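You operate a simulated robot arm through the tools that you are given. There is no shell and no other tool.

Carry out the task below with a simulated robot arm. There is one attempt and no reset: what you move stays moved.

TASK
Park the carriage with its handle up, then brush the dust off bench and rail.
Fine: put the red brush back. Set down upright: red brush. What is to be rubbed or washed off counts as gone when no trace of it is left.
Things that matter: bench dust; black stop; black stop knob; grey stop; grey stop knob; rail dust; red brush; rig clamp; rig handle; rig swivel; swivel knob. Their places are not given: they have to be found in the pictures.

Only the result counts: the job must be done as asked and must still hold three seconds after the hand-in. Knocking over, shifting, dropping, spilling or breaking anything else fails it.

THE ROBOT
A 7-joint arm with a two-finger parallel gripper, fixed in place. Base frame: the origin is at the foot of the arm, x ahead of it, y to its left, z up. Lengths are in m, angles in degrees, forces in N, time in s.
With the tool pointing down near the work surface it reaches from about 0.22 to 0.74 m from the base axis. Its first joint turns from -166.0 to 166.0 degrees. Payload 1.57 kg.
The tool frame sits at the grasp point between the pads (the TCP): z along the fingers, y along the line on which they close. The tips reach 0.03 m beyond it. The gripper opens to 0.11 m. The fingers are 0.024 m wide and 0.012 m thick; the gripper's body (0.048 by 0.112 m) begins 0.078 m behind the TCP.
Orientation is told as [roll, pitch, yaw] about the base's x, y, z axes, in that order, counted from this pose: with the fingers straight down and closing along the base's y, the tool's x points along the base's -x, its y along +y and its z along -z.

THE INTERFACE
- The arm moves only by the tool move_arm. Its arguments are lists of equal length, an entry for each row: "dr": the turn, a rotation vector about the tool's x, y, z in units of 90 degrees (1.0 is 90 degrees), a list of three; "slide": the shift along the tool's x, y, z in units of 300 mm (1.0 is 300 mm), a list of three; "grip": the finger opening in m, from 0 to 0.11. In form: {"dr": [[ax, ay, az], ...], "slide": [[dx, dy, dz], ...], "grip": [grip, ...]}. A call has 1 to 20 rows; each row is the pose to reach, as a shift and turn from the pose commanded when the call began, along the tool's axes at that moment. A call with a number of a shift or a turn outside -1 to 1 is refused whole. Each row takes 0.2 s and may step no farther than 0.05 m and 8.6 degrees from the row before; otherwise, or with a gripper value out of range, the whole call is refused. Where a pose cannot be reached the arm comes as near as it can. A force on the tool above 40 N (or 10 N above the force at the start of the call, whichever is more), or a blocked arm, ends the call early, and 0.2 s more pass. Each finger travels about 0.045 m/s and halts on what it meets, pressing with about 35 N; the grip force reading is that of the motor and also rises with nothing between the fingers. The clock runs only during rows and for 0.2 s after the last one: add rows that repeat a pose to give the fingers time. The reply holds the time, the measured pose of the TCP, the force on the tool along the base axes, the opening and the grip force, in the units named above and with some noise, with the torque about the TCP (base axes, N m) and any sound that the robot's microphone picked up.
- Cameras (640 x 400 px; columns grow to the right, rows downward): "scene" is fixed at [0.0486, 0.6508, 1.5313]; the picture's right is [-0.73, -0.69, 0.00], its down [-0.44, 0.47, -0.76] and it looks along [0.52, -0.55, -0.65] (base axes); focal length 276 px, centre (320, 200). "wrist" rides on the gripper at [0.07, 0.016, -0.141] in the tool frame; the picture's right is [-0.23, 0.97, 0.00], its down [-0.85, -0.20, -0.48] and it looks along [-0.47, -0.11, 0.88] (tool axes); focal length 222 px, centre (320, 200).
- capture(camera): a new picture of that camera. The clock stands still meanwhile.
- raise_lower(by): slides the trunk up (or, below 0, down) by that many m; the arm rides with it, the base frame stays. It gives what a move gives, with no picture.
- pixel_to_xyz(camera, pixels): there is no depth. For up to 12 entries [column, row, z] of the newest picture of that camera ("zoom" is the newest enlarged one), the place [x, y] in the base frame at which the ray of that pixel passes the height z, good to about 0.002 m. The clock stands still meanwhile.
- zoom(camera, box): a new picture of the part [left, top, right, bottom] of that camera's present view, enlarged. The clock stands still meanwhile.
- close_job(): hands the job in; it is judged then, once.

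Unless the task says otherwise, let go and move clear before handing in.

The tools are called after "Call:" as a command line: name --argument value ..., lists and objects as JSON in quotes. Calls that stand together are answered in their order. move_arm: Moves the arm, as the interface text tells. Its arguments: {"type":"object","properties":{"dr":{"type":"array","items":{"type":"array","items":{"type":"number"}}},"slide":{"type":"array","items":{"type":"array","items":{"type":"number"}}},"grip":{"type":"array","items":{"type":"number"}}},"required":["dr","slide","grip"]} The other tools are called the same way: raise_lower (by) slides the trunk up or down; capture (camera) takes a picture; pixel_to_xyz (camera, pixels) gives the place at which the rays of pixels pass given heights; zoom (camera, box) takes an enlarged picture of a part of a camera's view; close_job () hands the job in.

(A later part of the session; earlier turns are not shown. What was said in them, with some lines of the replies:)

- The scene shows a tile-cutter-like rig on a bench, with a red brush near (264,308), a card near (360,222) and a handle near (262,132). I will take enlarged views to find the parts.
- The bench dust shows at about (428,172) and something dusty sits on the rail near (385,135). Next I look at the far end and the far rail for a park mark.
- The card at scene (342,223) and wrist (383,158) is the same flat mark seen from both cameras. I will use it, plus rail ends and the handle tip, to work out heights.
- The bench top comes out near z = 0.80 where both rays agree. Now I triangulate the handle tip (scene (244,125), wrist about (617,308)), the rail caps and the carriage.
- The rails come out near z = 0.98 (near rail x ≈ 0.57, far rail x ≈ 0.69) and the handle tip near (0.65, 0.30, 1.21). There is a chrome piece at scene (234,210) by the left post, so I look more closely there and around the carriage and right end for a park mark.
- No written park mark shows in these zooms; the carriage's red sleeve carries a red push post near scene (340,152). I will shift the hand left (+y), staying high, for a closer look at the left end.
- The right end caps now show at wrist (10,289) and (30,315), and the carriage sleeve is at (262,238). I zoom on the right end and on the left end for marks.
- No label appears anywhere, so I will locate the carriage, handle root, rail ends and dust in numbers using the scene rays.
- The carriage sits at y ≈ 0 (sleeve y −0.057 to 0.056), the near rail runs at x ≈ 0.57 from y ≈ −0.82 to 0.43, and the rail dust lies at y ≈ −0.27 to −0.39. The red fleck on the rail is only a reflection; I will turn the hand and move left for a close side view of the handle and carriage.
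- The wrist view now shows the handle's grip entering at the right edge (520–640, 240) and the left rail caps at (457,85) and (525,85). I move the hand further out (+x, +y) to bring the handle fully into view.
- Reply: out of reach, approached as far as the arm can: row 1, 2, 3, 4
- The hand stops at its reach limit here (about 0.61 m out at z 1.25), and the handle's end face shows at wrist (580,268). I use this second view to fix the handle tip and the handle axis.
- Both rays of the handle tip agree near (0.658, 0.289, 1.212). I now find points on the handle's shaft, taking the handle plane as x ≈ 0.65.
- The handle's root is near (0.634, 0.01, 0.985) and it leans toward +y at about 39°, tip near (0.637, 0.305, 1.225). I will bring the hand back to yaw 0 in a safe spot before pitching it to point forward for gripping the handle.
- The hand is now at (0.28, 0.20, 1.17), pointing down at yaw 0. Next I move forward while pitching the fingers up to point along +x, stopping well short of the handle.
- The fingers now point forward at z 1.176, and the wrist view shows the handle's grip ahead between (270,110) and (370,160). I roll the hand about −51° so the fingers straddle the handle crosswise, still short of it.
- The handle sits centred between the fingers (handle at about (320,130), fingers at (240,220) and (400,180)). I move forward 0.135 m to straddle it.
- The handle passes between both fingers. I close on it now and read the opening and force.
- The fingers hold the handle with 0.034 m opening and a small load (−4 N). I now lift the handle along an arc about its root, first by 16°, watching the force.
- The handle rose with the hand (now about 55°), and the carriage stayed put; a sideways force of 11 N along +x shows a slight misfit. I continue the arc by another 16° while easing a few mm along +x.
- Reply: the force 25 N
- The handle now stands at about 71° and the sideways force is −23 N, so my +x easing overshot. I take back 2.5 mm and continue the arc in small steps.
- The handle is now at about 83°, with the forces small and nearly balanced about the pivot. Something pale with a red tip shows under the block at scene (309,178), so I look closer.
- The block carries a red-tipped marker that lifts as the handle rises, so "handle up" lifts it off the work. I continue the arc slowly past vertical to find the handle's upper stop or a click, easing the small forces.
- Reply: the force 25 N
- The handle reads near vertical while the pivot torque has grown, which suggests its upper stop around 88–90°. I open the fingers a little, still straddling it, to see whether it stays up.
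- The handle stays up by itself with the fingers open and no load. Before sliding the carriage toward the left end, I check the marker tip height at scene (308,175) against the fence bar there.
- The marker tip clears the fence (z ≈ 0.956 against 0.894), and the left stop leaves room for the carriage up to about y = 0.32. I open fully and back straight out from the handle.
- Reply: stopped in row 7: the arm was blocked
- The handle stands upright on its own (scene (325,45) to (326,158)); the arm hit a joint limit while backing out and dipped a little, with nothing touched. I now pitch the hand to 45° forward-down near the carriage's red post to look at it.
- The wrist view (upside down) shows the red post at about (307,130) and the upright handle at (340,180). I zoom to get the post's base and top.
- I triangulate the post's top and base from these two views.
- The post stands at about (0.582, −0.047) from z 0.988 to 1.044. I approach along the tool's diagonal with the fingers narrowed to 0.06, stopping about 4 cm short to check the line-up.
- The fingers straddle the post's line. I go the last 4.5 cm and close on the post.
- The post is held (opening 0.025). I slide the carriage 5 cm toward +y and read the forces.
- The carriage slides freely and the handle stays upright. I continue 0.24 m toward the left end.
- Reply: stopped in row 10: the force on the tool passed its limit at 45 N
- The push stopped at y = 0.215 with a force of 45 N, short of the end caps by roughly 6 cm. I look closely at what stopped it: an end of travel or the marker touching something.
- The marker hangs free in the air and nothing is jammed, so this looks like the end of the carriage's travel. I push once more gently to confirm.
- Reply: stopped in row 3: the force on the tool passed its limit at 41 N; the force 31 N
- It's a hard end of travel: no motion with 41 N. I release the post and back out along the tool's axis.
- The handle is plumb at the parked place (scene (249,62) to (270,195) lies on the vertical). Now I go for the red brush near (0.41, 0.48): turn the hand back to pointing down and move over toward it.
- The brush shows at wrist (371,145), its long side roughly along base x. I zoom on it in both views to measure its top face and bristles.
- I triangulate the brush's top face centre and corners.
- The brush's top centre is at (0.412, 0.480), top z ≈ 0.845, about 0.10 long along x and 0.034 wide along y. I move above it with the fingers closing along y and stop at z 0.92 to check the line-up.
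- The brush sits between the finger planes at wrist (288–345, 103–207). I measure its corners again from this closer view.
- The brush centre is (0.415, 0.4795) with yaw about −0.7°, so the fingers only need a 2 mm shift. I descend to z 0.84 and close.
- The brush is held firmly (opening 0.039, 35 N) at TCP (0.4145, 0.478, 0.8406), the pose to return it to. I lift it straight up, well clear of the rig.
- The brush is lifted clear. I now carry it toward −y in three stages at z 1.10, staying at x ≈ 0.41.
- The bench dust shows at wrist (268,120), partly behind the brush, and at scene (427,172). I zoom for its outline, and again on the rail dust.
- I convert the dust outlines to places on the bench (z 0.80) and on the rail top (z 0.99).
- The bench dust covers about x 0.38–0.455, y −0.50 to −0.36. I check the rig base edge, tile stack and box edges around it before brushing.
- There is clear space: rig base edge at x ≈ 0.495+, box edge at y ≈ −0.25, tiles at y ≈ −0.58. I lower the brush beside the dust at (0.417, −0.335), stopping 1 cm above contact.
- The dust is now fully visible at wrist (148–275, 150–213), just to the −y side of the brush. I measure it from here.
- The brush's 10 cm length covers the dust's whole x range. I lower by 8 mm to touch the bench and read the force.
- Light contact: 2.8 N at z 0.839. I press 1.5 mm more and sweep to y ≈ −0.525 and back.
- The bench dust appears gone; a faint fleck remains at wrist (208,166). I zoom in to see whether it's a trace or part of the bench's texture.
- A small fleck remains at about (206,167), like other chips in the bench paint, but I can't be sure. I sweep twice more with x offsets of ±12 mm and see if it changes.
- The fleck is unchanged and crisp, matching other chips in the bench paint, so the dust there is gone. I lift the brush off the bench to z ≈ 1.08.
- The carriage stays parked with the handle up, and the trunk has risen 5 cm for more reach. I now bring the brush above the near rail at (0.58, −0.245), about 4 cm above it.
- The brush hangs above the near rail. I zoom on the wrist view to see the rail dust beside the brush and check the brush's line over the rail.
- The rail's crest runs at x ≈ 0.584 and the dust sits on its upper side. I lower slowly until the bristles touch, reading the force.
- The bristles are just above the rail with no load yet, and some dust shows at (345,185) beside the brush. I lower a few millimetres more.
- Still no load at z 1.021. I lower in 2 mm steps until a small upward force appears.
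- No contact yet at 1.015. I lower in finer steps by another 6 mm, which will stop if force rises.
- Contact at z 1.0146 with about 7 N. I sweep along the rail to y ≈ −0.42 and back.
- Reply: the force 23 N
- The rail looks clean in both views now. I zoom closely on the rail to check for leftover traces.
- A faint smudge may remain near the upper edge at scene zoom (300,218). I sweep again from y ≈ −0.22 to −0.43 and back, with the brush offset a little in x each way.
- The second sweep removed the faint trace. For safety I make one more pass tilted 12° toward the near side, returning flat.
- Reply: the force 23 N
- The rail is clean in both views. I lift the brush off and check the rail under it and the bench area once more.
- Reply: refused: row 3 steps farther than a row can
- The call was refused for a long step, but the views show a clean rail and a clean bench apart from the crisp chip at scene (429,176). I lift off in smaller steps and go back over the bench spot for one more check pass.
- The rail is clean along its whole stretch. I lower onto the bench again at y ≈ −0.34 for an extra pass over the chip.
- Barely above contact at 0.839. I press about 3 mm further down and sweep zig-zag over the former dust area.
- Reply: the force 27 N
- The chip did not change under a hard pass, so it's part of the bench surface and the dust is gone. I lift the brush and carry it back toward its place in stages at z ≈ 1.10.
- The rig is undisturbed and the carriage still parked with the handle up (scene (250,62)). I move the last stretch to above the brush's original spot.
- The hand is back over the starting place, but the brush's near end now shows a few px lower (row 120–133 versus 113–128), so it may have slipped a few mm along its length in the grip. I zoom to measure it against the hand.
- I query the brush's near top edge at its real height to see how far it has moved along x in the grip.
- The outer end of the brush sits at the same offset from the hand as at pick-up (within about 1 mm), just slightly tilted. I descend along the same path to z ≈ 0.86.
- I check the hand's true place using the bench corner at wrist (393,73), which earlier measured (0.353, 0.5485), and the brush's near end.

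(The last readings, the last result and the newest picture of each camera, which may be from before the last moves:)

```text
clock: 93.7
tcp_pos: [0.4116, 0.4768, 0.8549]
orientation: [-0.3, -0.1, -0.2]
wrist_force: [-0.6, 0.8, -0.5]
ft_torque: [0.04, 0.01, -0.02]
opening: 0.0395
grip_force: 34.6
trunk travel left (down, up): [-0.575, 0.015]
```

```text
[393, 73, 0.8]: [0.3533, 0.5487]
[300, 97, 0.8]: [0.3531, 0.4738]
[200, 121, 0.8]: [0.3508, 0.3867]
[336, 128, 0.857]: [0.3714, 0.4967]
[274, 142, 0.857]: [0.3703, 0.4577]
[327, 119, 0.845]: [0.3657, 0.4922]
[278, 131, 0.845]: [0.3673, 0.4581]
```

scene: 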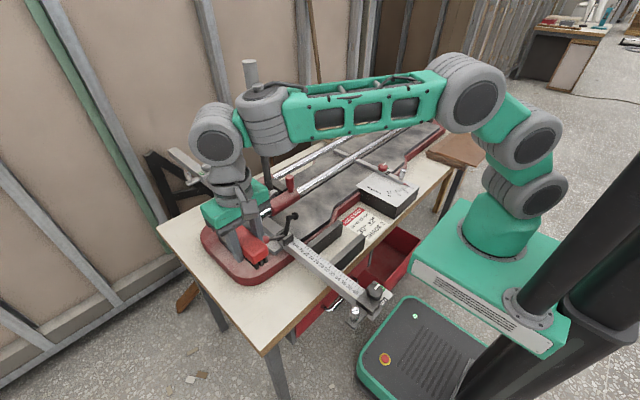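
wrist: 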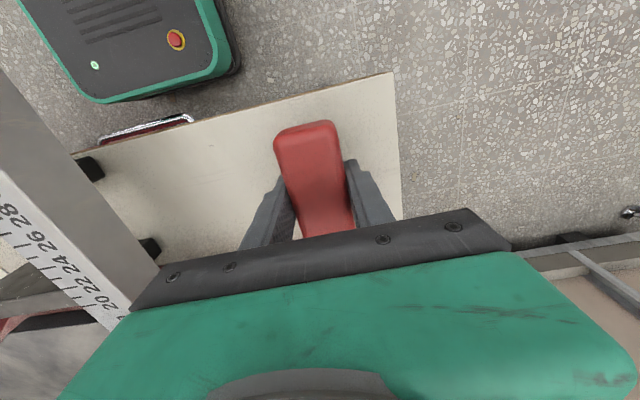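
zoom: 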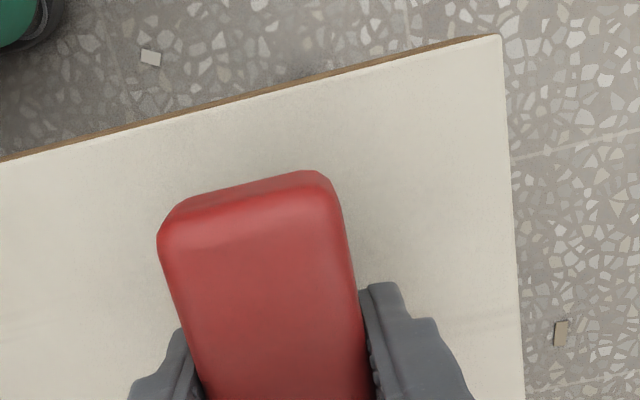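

The corner reads (0.3533, 0.5487), so the pose reading is true. The brush centre is about 2 mm low in y and 1–2 mm high in x against its start, so I correct that while lowering to just above contact.

Call:
move_arm --dr '[[0, 0, 0], [0, 0, 0], [0, 0, 0], [0, 0, 0]]' --slide '[[0.005, 0.0085, 0.02], [0.005, 0.0085, 0.035], [0.005, 0.0085, 0.045], [0.005, 0.0085, 0.045]]' --grip '[0.02, 0.02, 0.02, 0.02]'

Call:
zoom --camera "scene" --box '[235, 280, 295, 335]'

```text
clock: 94.7
tcp_pos: [0.4109, 0.4798, 0.8416]
orientation: [-0.2, 0.1, 0.0]
wrist_force: [0.2, 0.4, -0.9]
ft_torque: [-0.02, 0.0, -0.05]
opening: 0.0395
grip_force: 35.1
trunk travel left (down, up): [-0.575, 0.015]
```

```text
7.27 times, centred on (265, 308) of scene
```

zoom: 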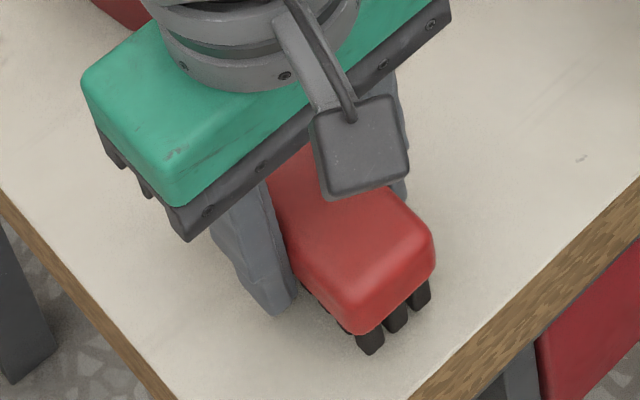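

Compared with the first view, the near corner now sits about 10 zoom-px higher, mostly because it's still 3–4 mm above the bench. I lower to contact and press lightly so it levels.

Call:
move_arm --dr '[[0, 0, 0], [0, 0, 0], [0, 0, 0], [0, 0, 0]]' --slide '[[0, 0, 0.006], [0, 0, 0.011], [0, 0, 0.014], [0, 0, 0.014]]' --grip '[0.02, 0.02, 0.02, 0.02]'

Call:
zoom --camera "scene" --box '[235, 280, 295, 335]'

```text
clock: 95.7
tcp_pos: [0.4113, 0.4801, 0.8382]
orientation: [-0.3, 0.1, 0.0]
wrist_force: [-0.4, 0.3, -1.3]
ft_torque: [-0.01, -0.02, -0.03]
opening: 0.0395
grip_force: 35.2
trunk travel left (down, up): [-0.575, 0.015]
```

```text
7.27 times, centred on (265, 308) of scene
```

zoom: 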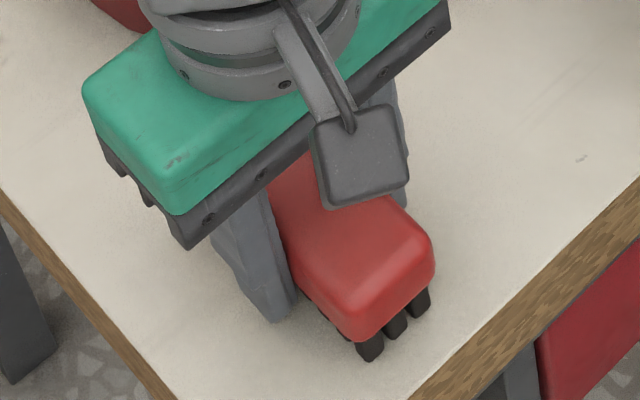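

Nearly touching at 0.838, with the corner within about 4 zoom-px of its first position. I shift 1 mm toward −x, lower 2 mm more and read the force.

Call:
move_arm --dr '[[0, 0, 0], [0, 0, 0], [0, 0, 0], [0, 0, 0]]' --slide '[[0.0033, -0.001, 0.003], [0.0033, -0.001, 0.006], [0.0033, -0.001, 0.008], [0.0033, -0.001, 0.008]]' --grip '[0.02, 0.02, 0.02, 0.02]'

Call:
zoom --camera "scene" --box '[235, 280, 295, 335]'

```text
clock: 96.7
tcp_pos: [0.4097, 0.4793, 0.8363]
orientation: [-0.2, 0.0, -0.1]
wrist_force: [0.9, 0.8, 2.2]
ft_torque: [0.01, -0.17, -0.03]
opening: 0.0393
grip_force: 35.1
trunk travel left (down, up): [-0.575, 0.015]
```

```text
7.27 times, centred on (265, 308) of scene
```

zoom: 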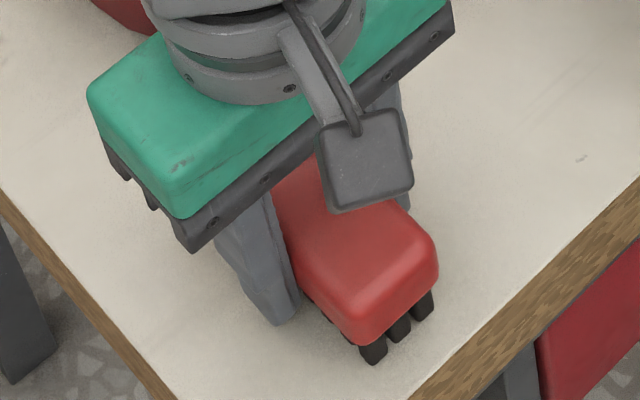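

The brush touches the bench (about 3.5 N) and its corners match the first view within 1–2 zoom-px. I open the fingers to let go, without moving the hand.

Call:
move_arm --dr '[[0, 0, 0], [0, 0, 0], [0, 0, 0], [0, 0, 0], [0, 0, 0]]' --slide '[[0, 0, 0], [0, 0, 0], [0, 0, 0], [0, 0, 0], [0, 0, 0]]' --grip '[0.042, 0.05, 0.06, 0.07, 0.08]'

Call:
zoom --camera "scene" --box '[235, 280, 295, 335]'

Call:
capture --camera "wrist"

```text
clock: 97.9
tcp_pos: [0.4096, 0.4804, 0.8344]
orientation: [-0.2, 0.1, -0.2]
wrist_force: [0.1, -0.2, 0.8]
ft_torque: [-0.03, -0.06, -0.03]
opening: 0.0802
grip_force: 0.2
trunk travel left (down, up): [-0.575, 0.015]
```

```text
7.27 times, centred on (265, 308) of scene
```

zoom: 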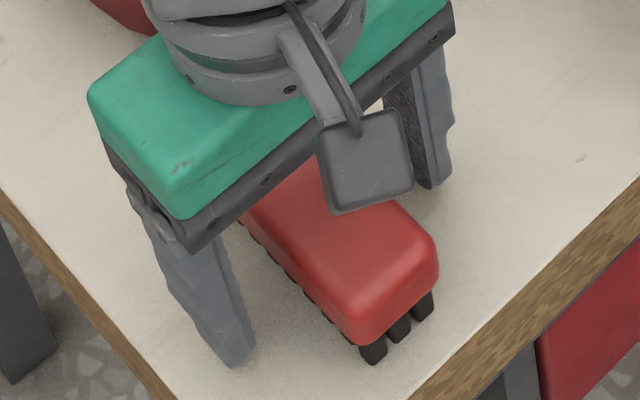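

```text
taken
```

wrist: 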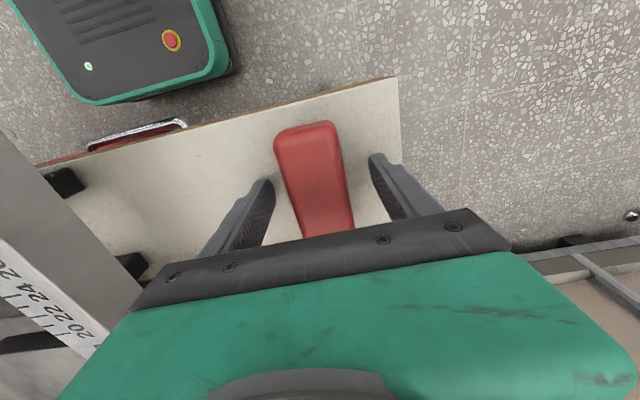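

The brush stands on its bristles between the open fingers. I lift the hand straight up and clear.

Call:
move_arm --dr '[[0, 0, 0], [0, 0, 0], [0, 0, 0], [0, 0, 0], [0, 0, 0], [0, 0, 0], [0, 0, 0], [0, 0, 0]]' --slide '[[0, 0, -0.05], [0, 0, -0.15], [0, 0, -0.29], [0, 0, -0.43], [0, 0, -0.57], [0, 0, -0.71], [0, 0, -0.85], [0, 0, -0.85]]' --grip '[0.08, 0.08, 0.08, 0.08, 0.08, 0.08, 0.08, 0.08]'

Call:
zoom --camera "scene" --box '[235, 280, 295, 335]'

Call:
capture --camera "scene"

Call:
capture --camera "wrist"

```text
clock: 99.7
tcp_pos: [0.4083, 0.4815, 1.0916]
orientation: [-0.3, 0.2, -0.1]
wrist_force: [0.6, 0.3, -0.8]
ft_torque: [0.0, 0.01, -0.03]
opening: 0.0801
grip_force: 0.0
trunk travel left (down, up): [-0.575, 0.015]
```

```text
7.27 times, centred on (265, 308) of scene
```

zoom: 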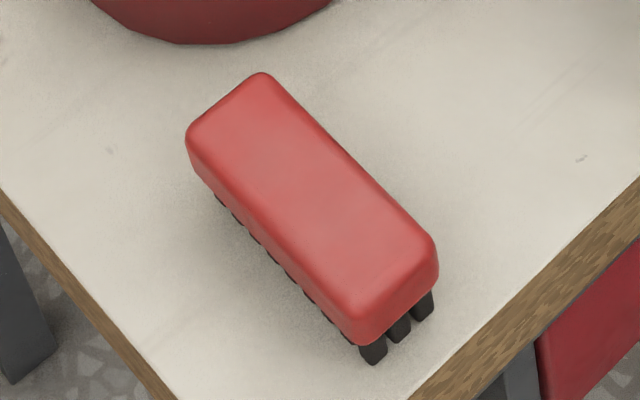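

```text
taken
```

scene: 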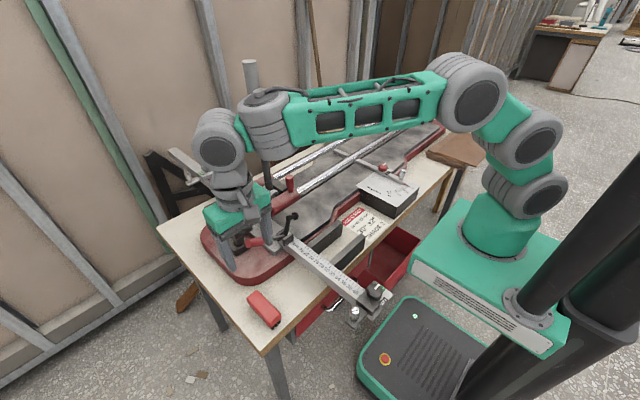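

```text
taken
```

wrist: 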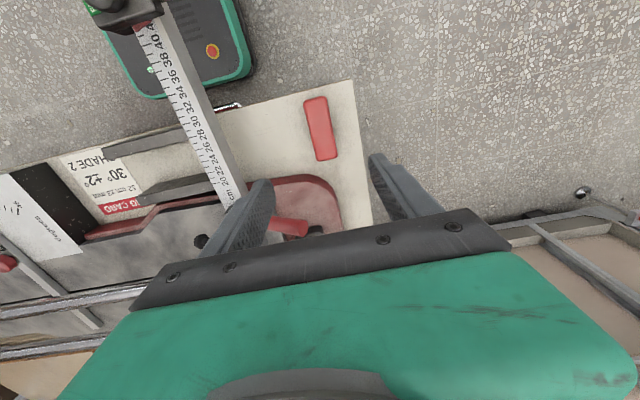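

The brush stands upright exactly where it was (corners at (262,72), (188,135), (437,238) as in the first zoom). I move the arm away from the rig to check the handle and everything else.

Call:
move_arm --dr '[[0, 0, 0], [0, 0, 0], [0, 0, 0], [0, 0, 0], [0, 0, 0], [0, 0, 0], [0, 0, 0], [0, 0, 0], [0, 0, 0]]' --slide '[[0.08, -0.03, -0.04], [0.16, -0.12, -0.08], [0.24, -0.24, -0.12], [0.3, -0.37, -0.16], [0.3, -0.51, -0.2], [0.3, -0.65, -0.24], [0.3, -0.79, -0.28], [0.3, -0.93, -0.32], [0.3, -0.93, -0.32]]' --grip '[0.08, 0.08, 0.08, 0.08, 0.08, 0.08, 0.08, 0.08, 0.08]'

Call:
move_arm --dr '[[0, 0, 0], [0, 0, 0], [0, 0, 0], [0, 0, 0], [0, 0, 0], [0, 0, 0], [0, 0, 0], [0, 0, 0]]' --slide '[[0, -0.12, -0.03], [0, -0.26, -0.06], [0, -0.4, -0.09], [0, -0.54, -0.12], [0, -0.68, -0.15], [0, -0.82, -0.18], [0, -0.95, -0.2], [0, -0.95, -0.2]]' --grip '[0.08, 0.08, 0.08, 0.08, 0.08, 0.08, 0.08, 0.08]'

Call:
capture --camera "scene"

Call:
zoom --camera "scene" --box '[190, 40, 340, 240]'

```text
clock: 101.7
tcp_pos: [0.3196, 0.2036, 1.1876]
orientation: [-0.3, 0.1, -0.1]
wrist_force: [-0.1, -0.2, 0.7]
ft_torque: [-0.01, -0.01, 0.01]
opening: 0.08
grip_force: 0.1
trunk travel left (down, up): [-0.575, 0.015]
```

```text
clock: 103.5
tcp_pos: [0.3202, -0.0823, 1.2489]
orientation: [-0.3, 0.1, -0.1]
wrist_force: [-0.5, -0.4, 0.3]
ft_torque: [-0.01, 0.02, 0.0]
opening: 0.08
grip_force: 0.0
trunk travel left (down, up): [-0.575, 0.015]
```

```text
taken
```

scene: 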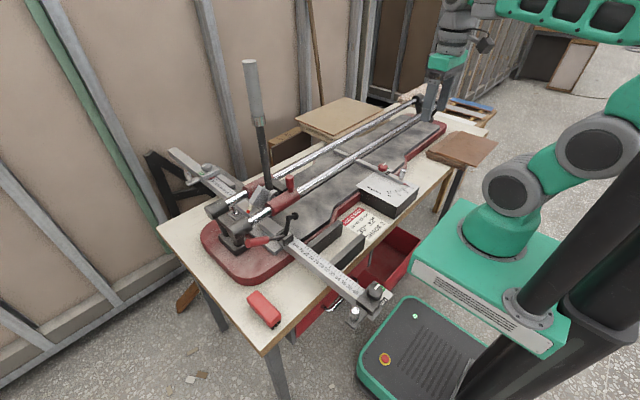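

```text
2.00 times, centred on (265, 140) of scene
```

zoom: 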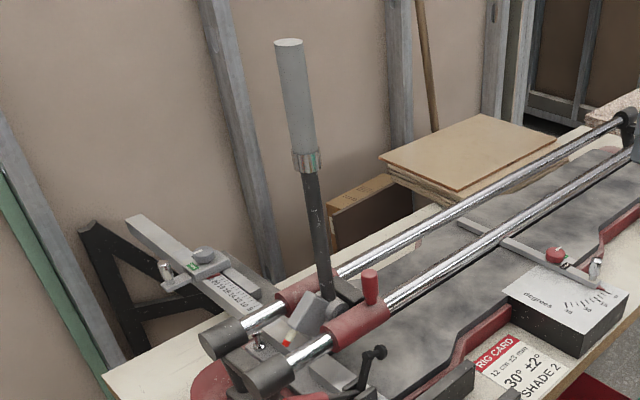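

The handle is upright, the carriage sits at its left end, the brush is back and the stops, swivel and clamp look untouched. A last close look at the dust spots before handing in.

Call:
zoom --camera "scene" --box '[350, 105, 430, 165]'

Call:
zoom --camera "scene" --box '[400, 150, 450, 195]'

Call:
capture --camera "wrist"

Call:
zoom --camera "scene" --box '[330, 180, 430, 330]'

```text
6.67 times, centred on (390, 135) of scene
```

zoom: 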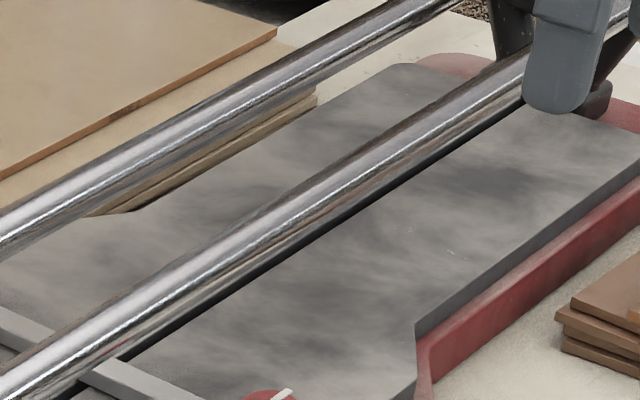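

```text
8.89 times, centred on (425, 172) of scene
```

zoom: 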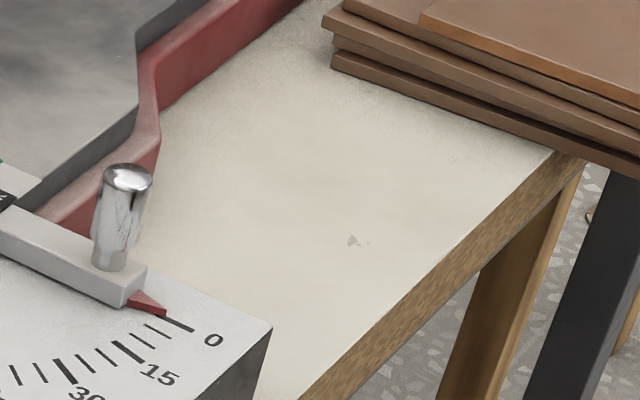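

```text
taken
```

wrist: 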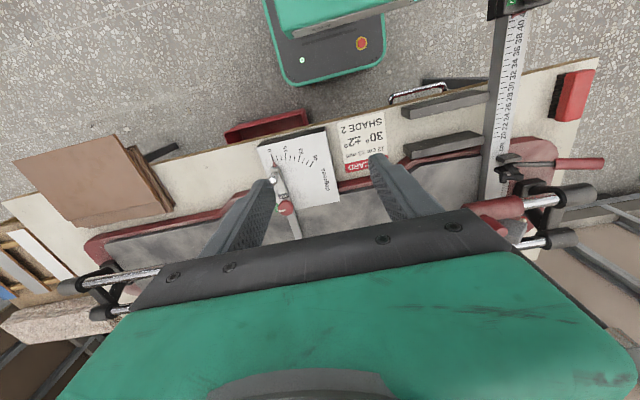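

```text
2.67 times, centred on (380, 255) of scene
```

zoom: 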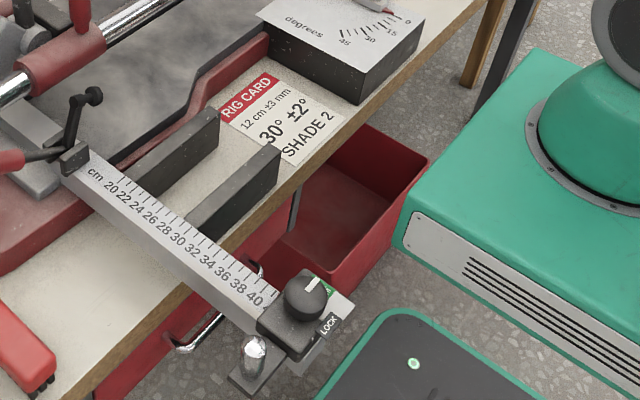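

Rail and bench show no dust (only the fixed paint chip at (353,240) in the zoom), the pointer, stops, card and clamp are as at the start, and the hand is clear. I hand the job in.

Call:
close_job

```text
The job is handed in.
```

I've handed the job in: the carriage is parked with its handle up, the dust is brushed off bench and rail, and the red brush is back. I don't have the verdict.

- **Carriage:** I slid it to the hard end of its travel on the left (+y) side. The rig has no park mark, and the other end of the rails looked out of the arm's reach, so I took the left end as the parking place. The handle stands about vertical and stays up on its own.
- **Bench dust:** After three rounds of brushing, no dust shows. One small fleck remains in that area. It did not change under hard brushing and looks like other chips in the bench paint, so I took it as part of the surface.
- **Rail dust:** The first sweep left a faint trace and the second cleared it. I added one more pass for safety, and the rail looks clean in the pictures.
- **Red brush:** It is back on its bristles, matching its first picture to about 1 mm.
- **Everything else:** The black and grey stops, the swivel at 0, the knobs, the clamp and the card look as they did at the start. The hand is clear of the rig.
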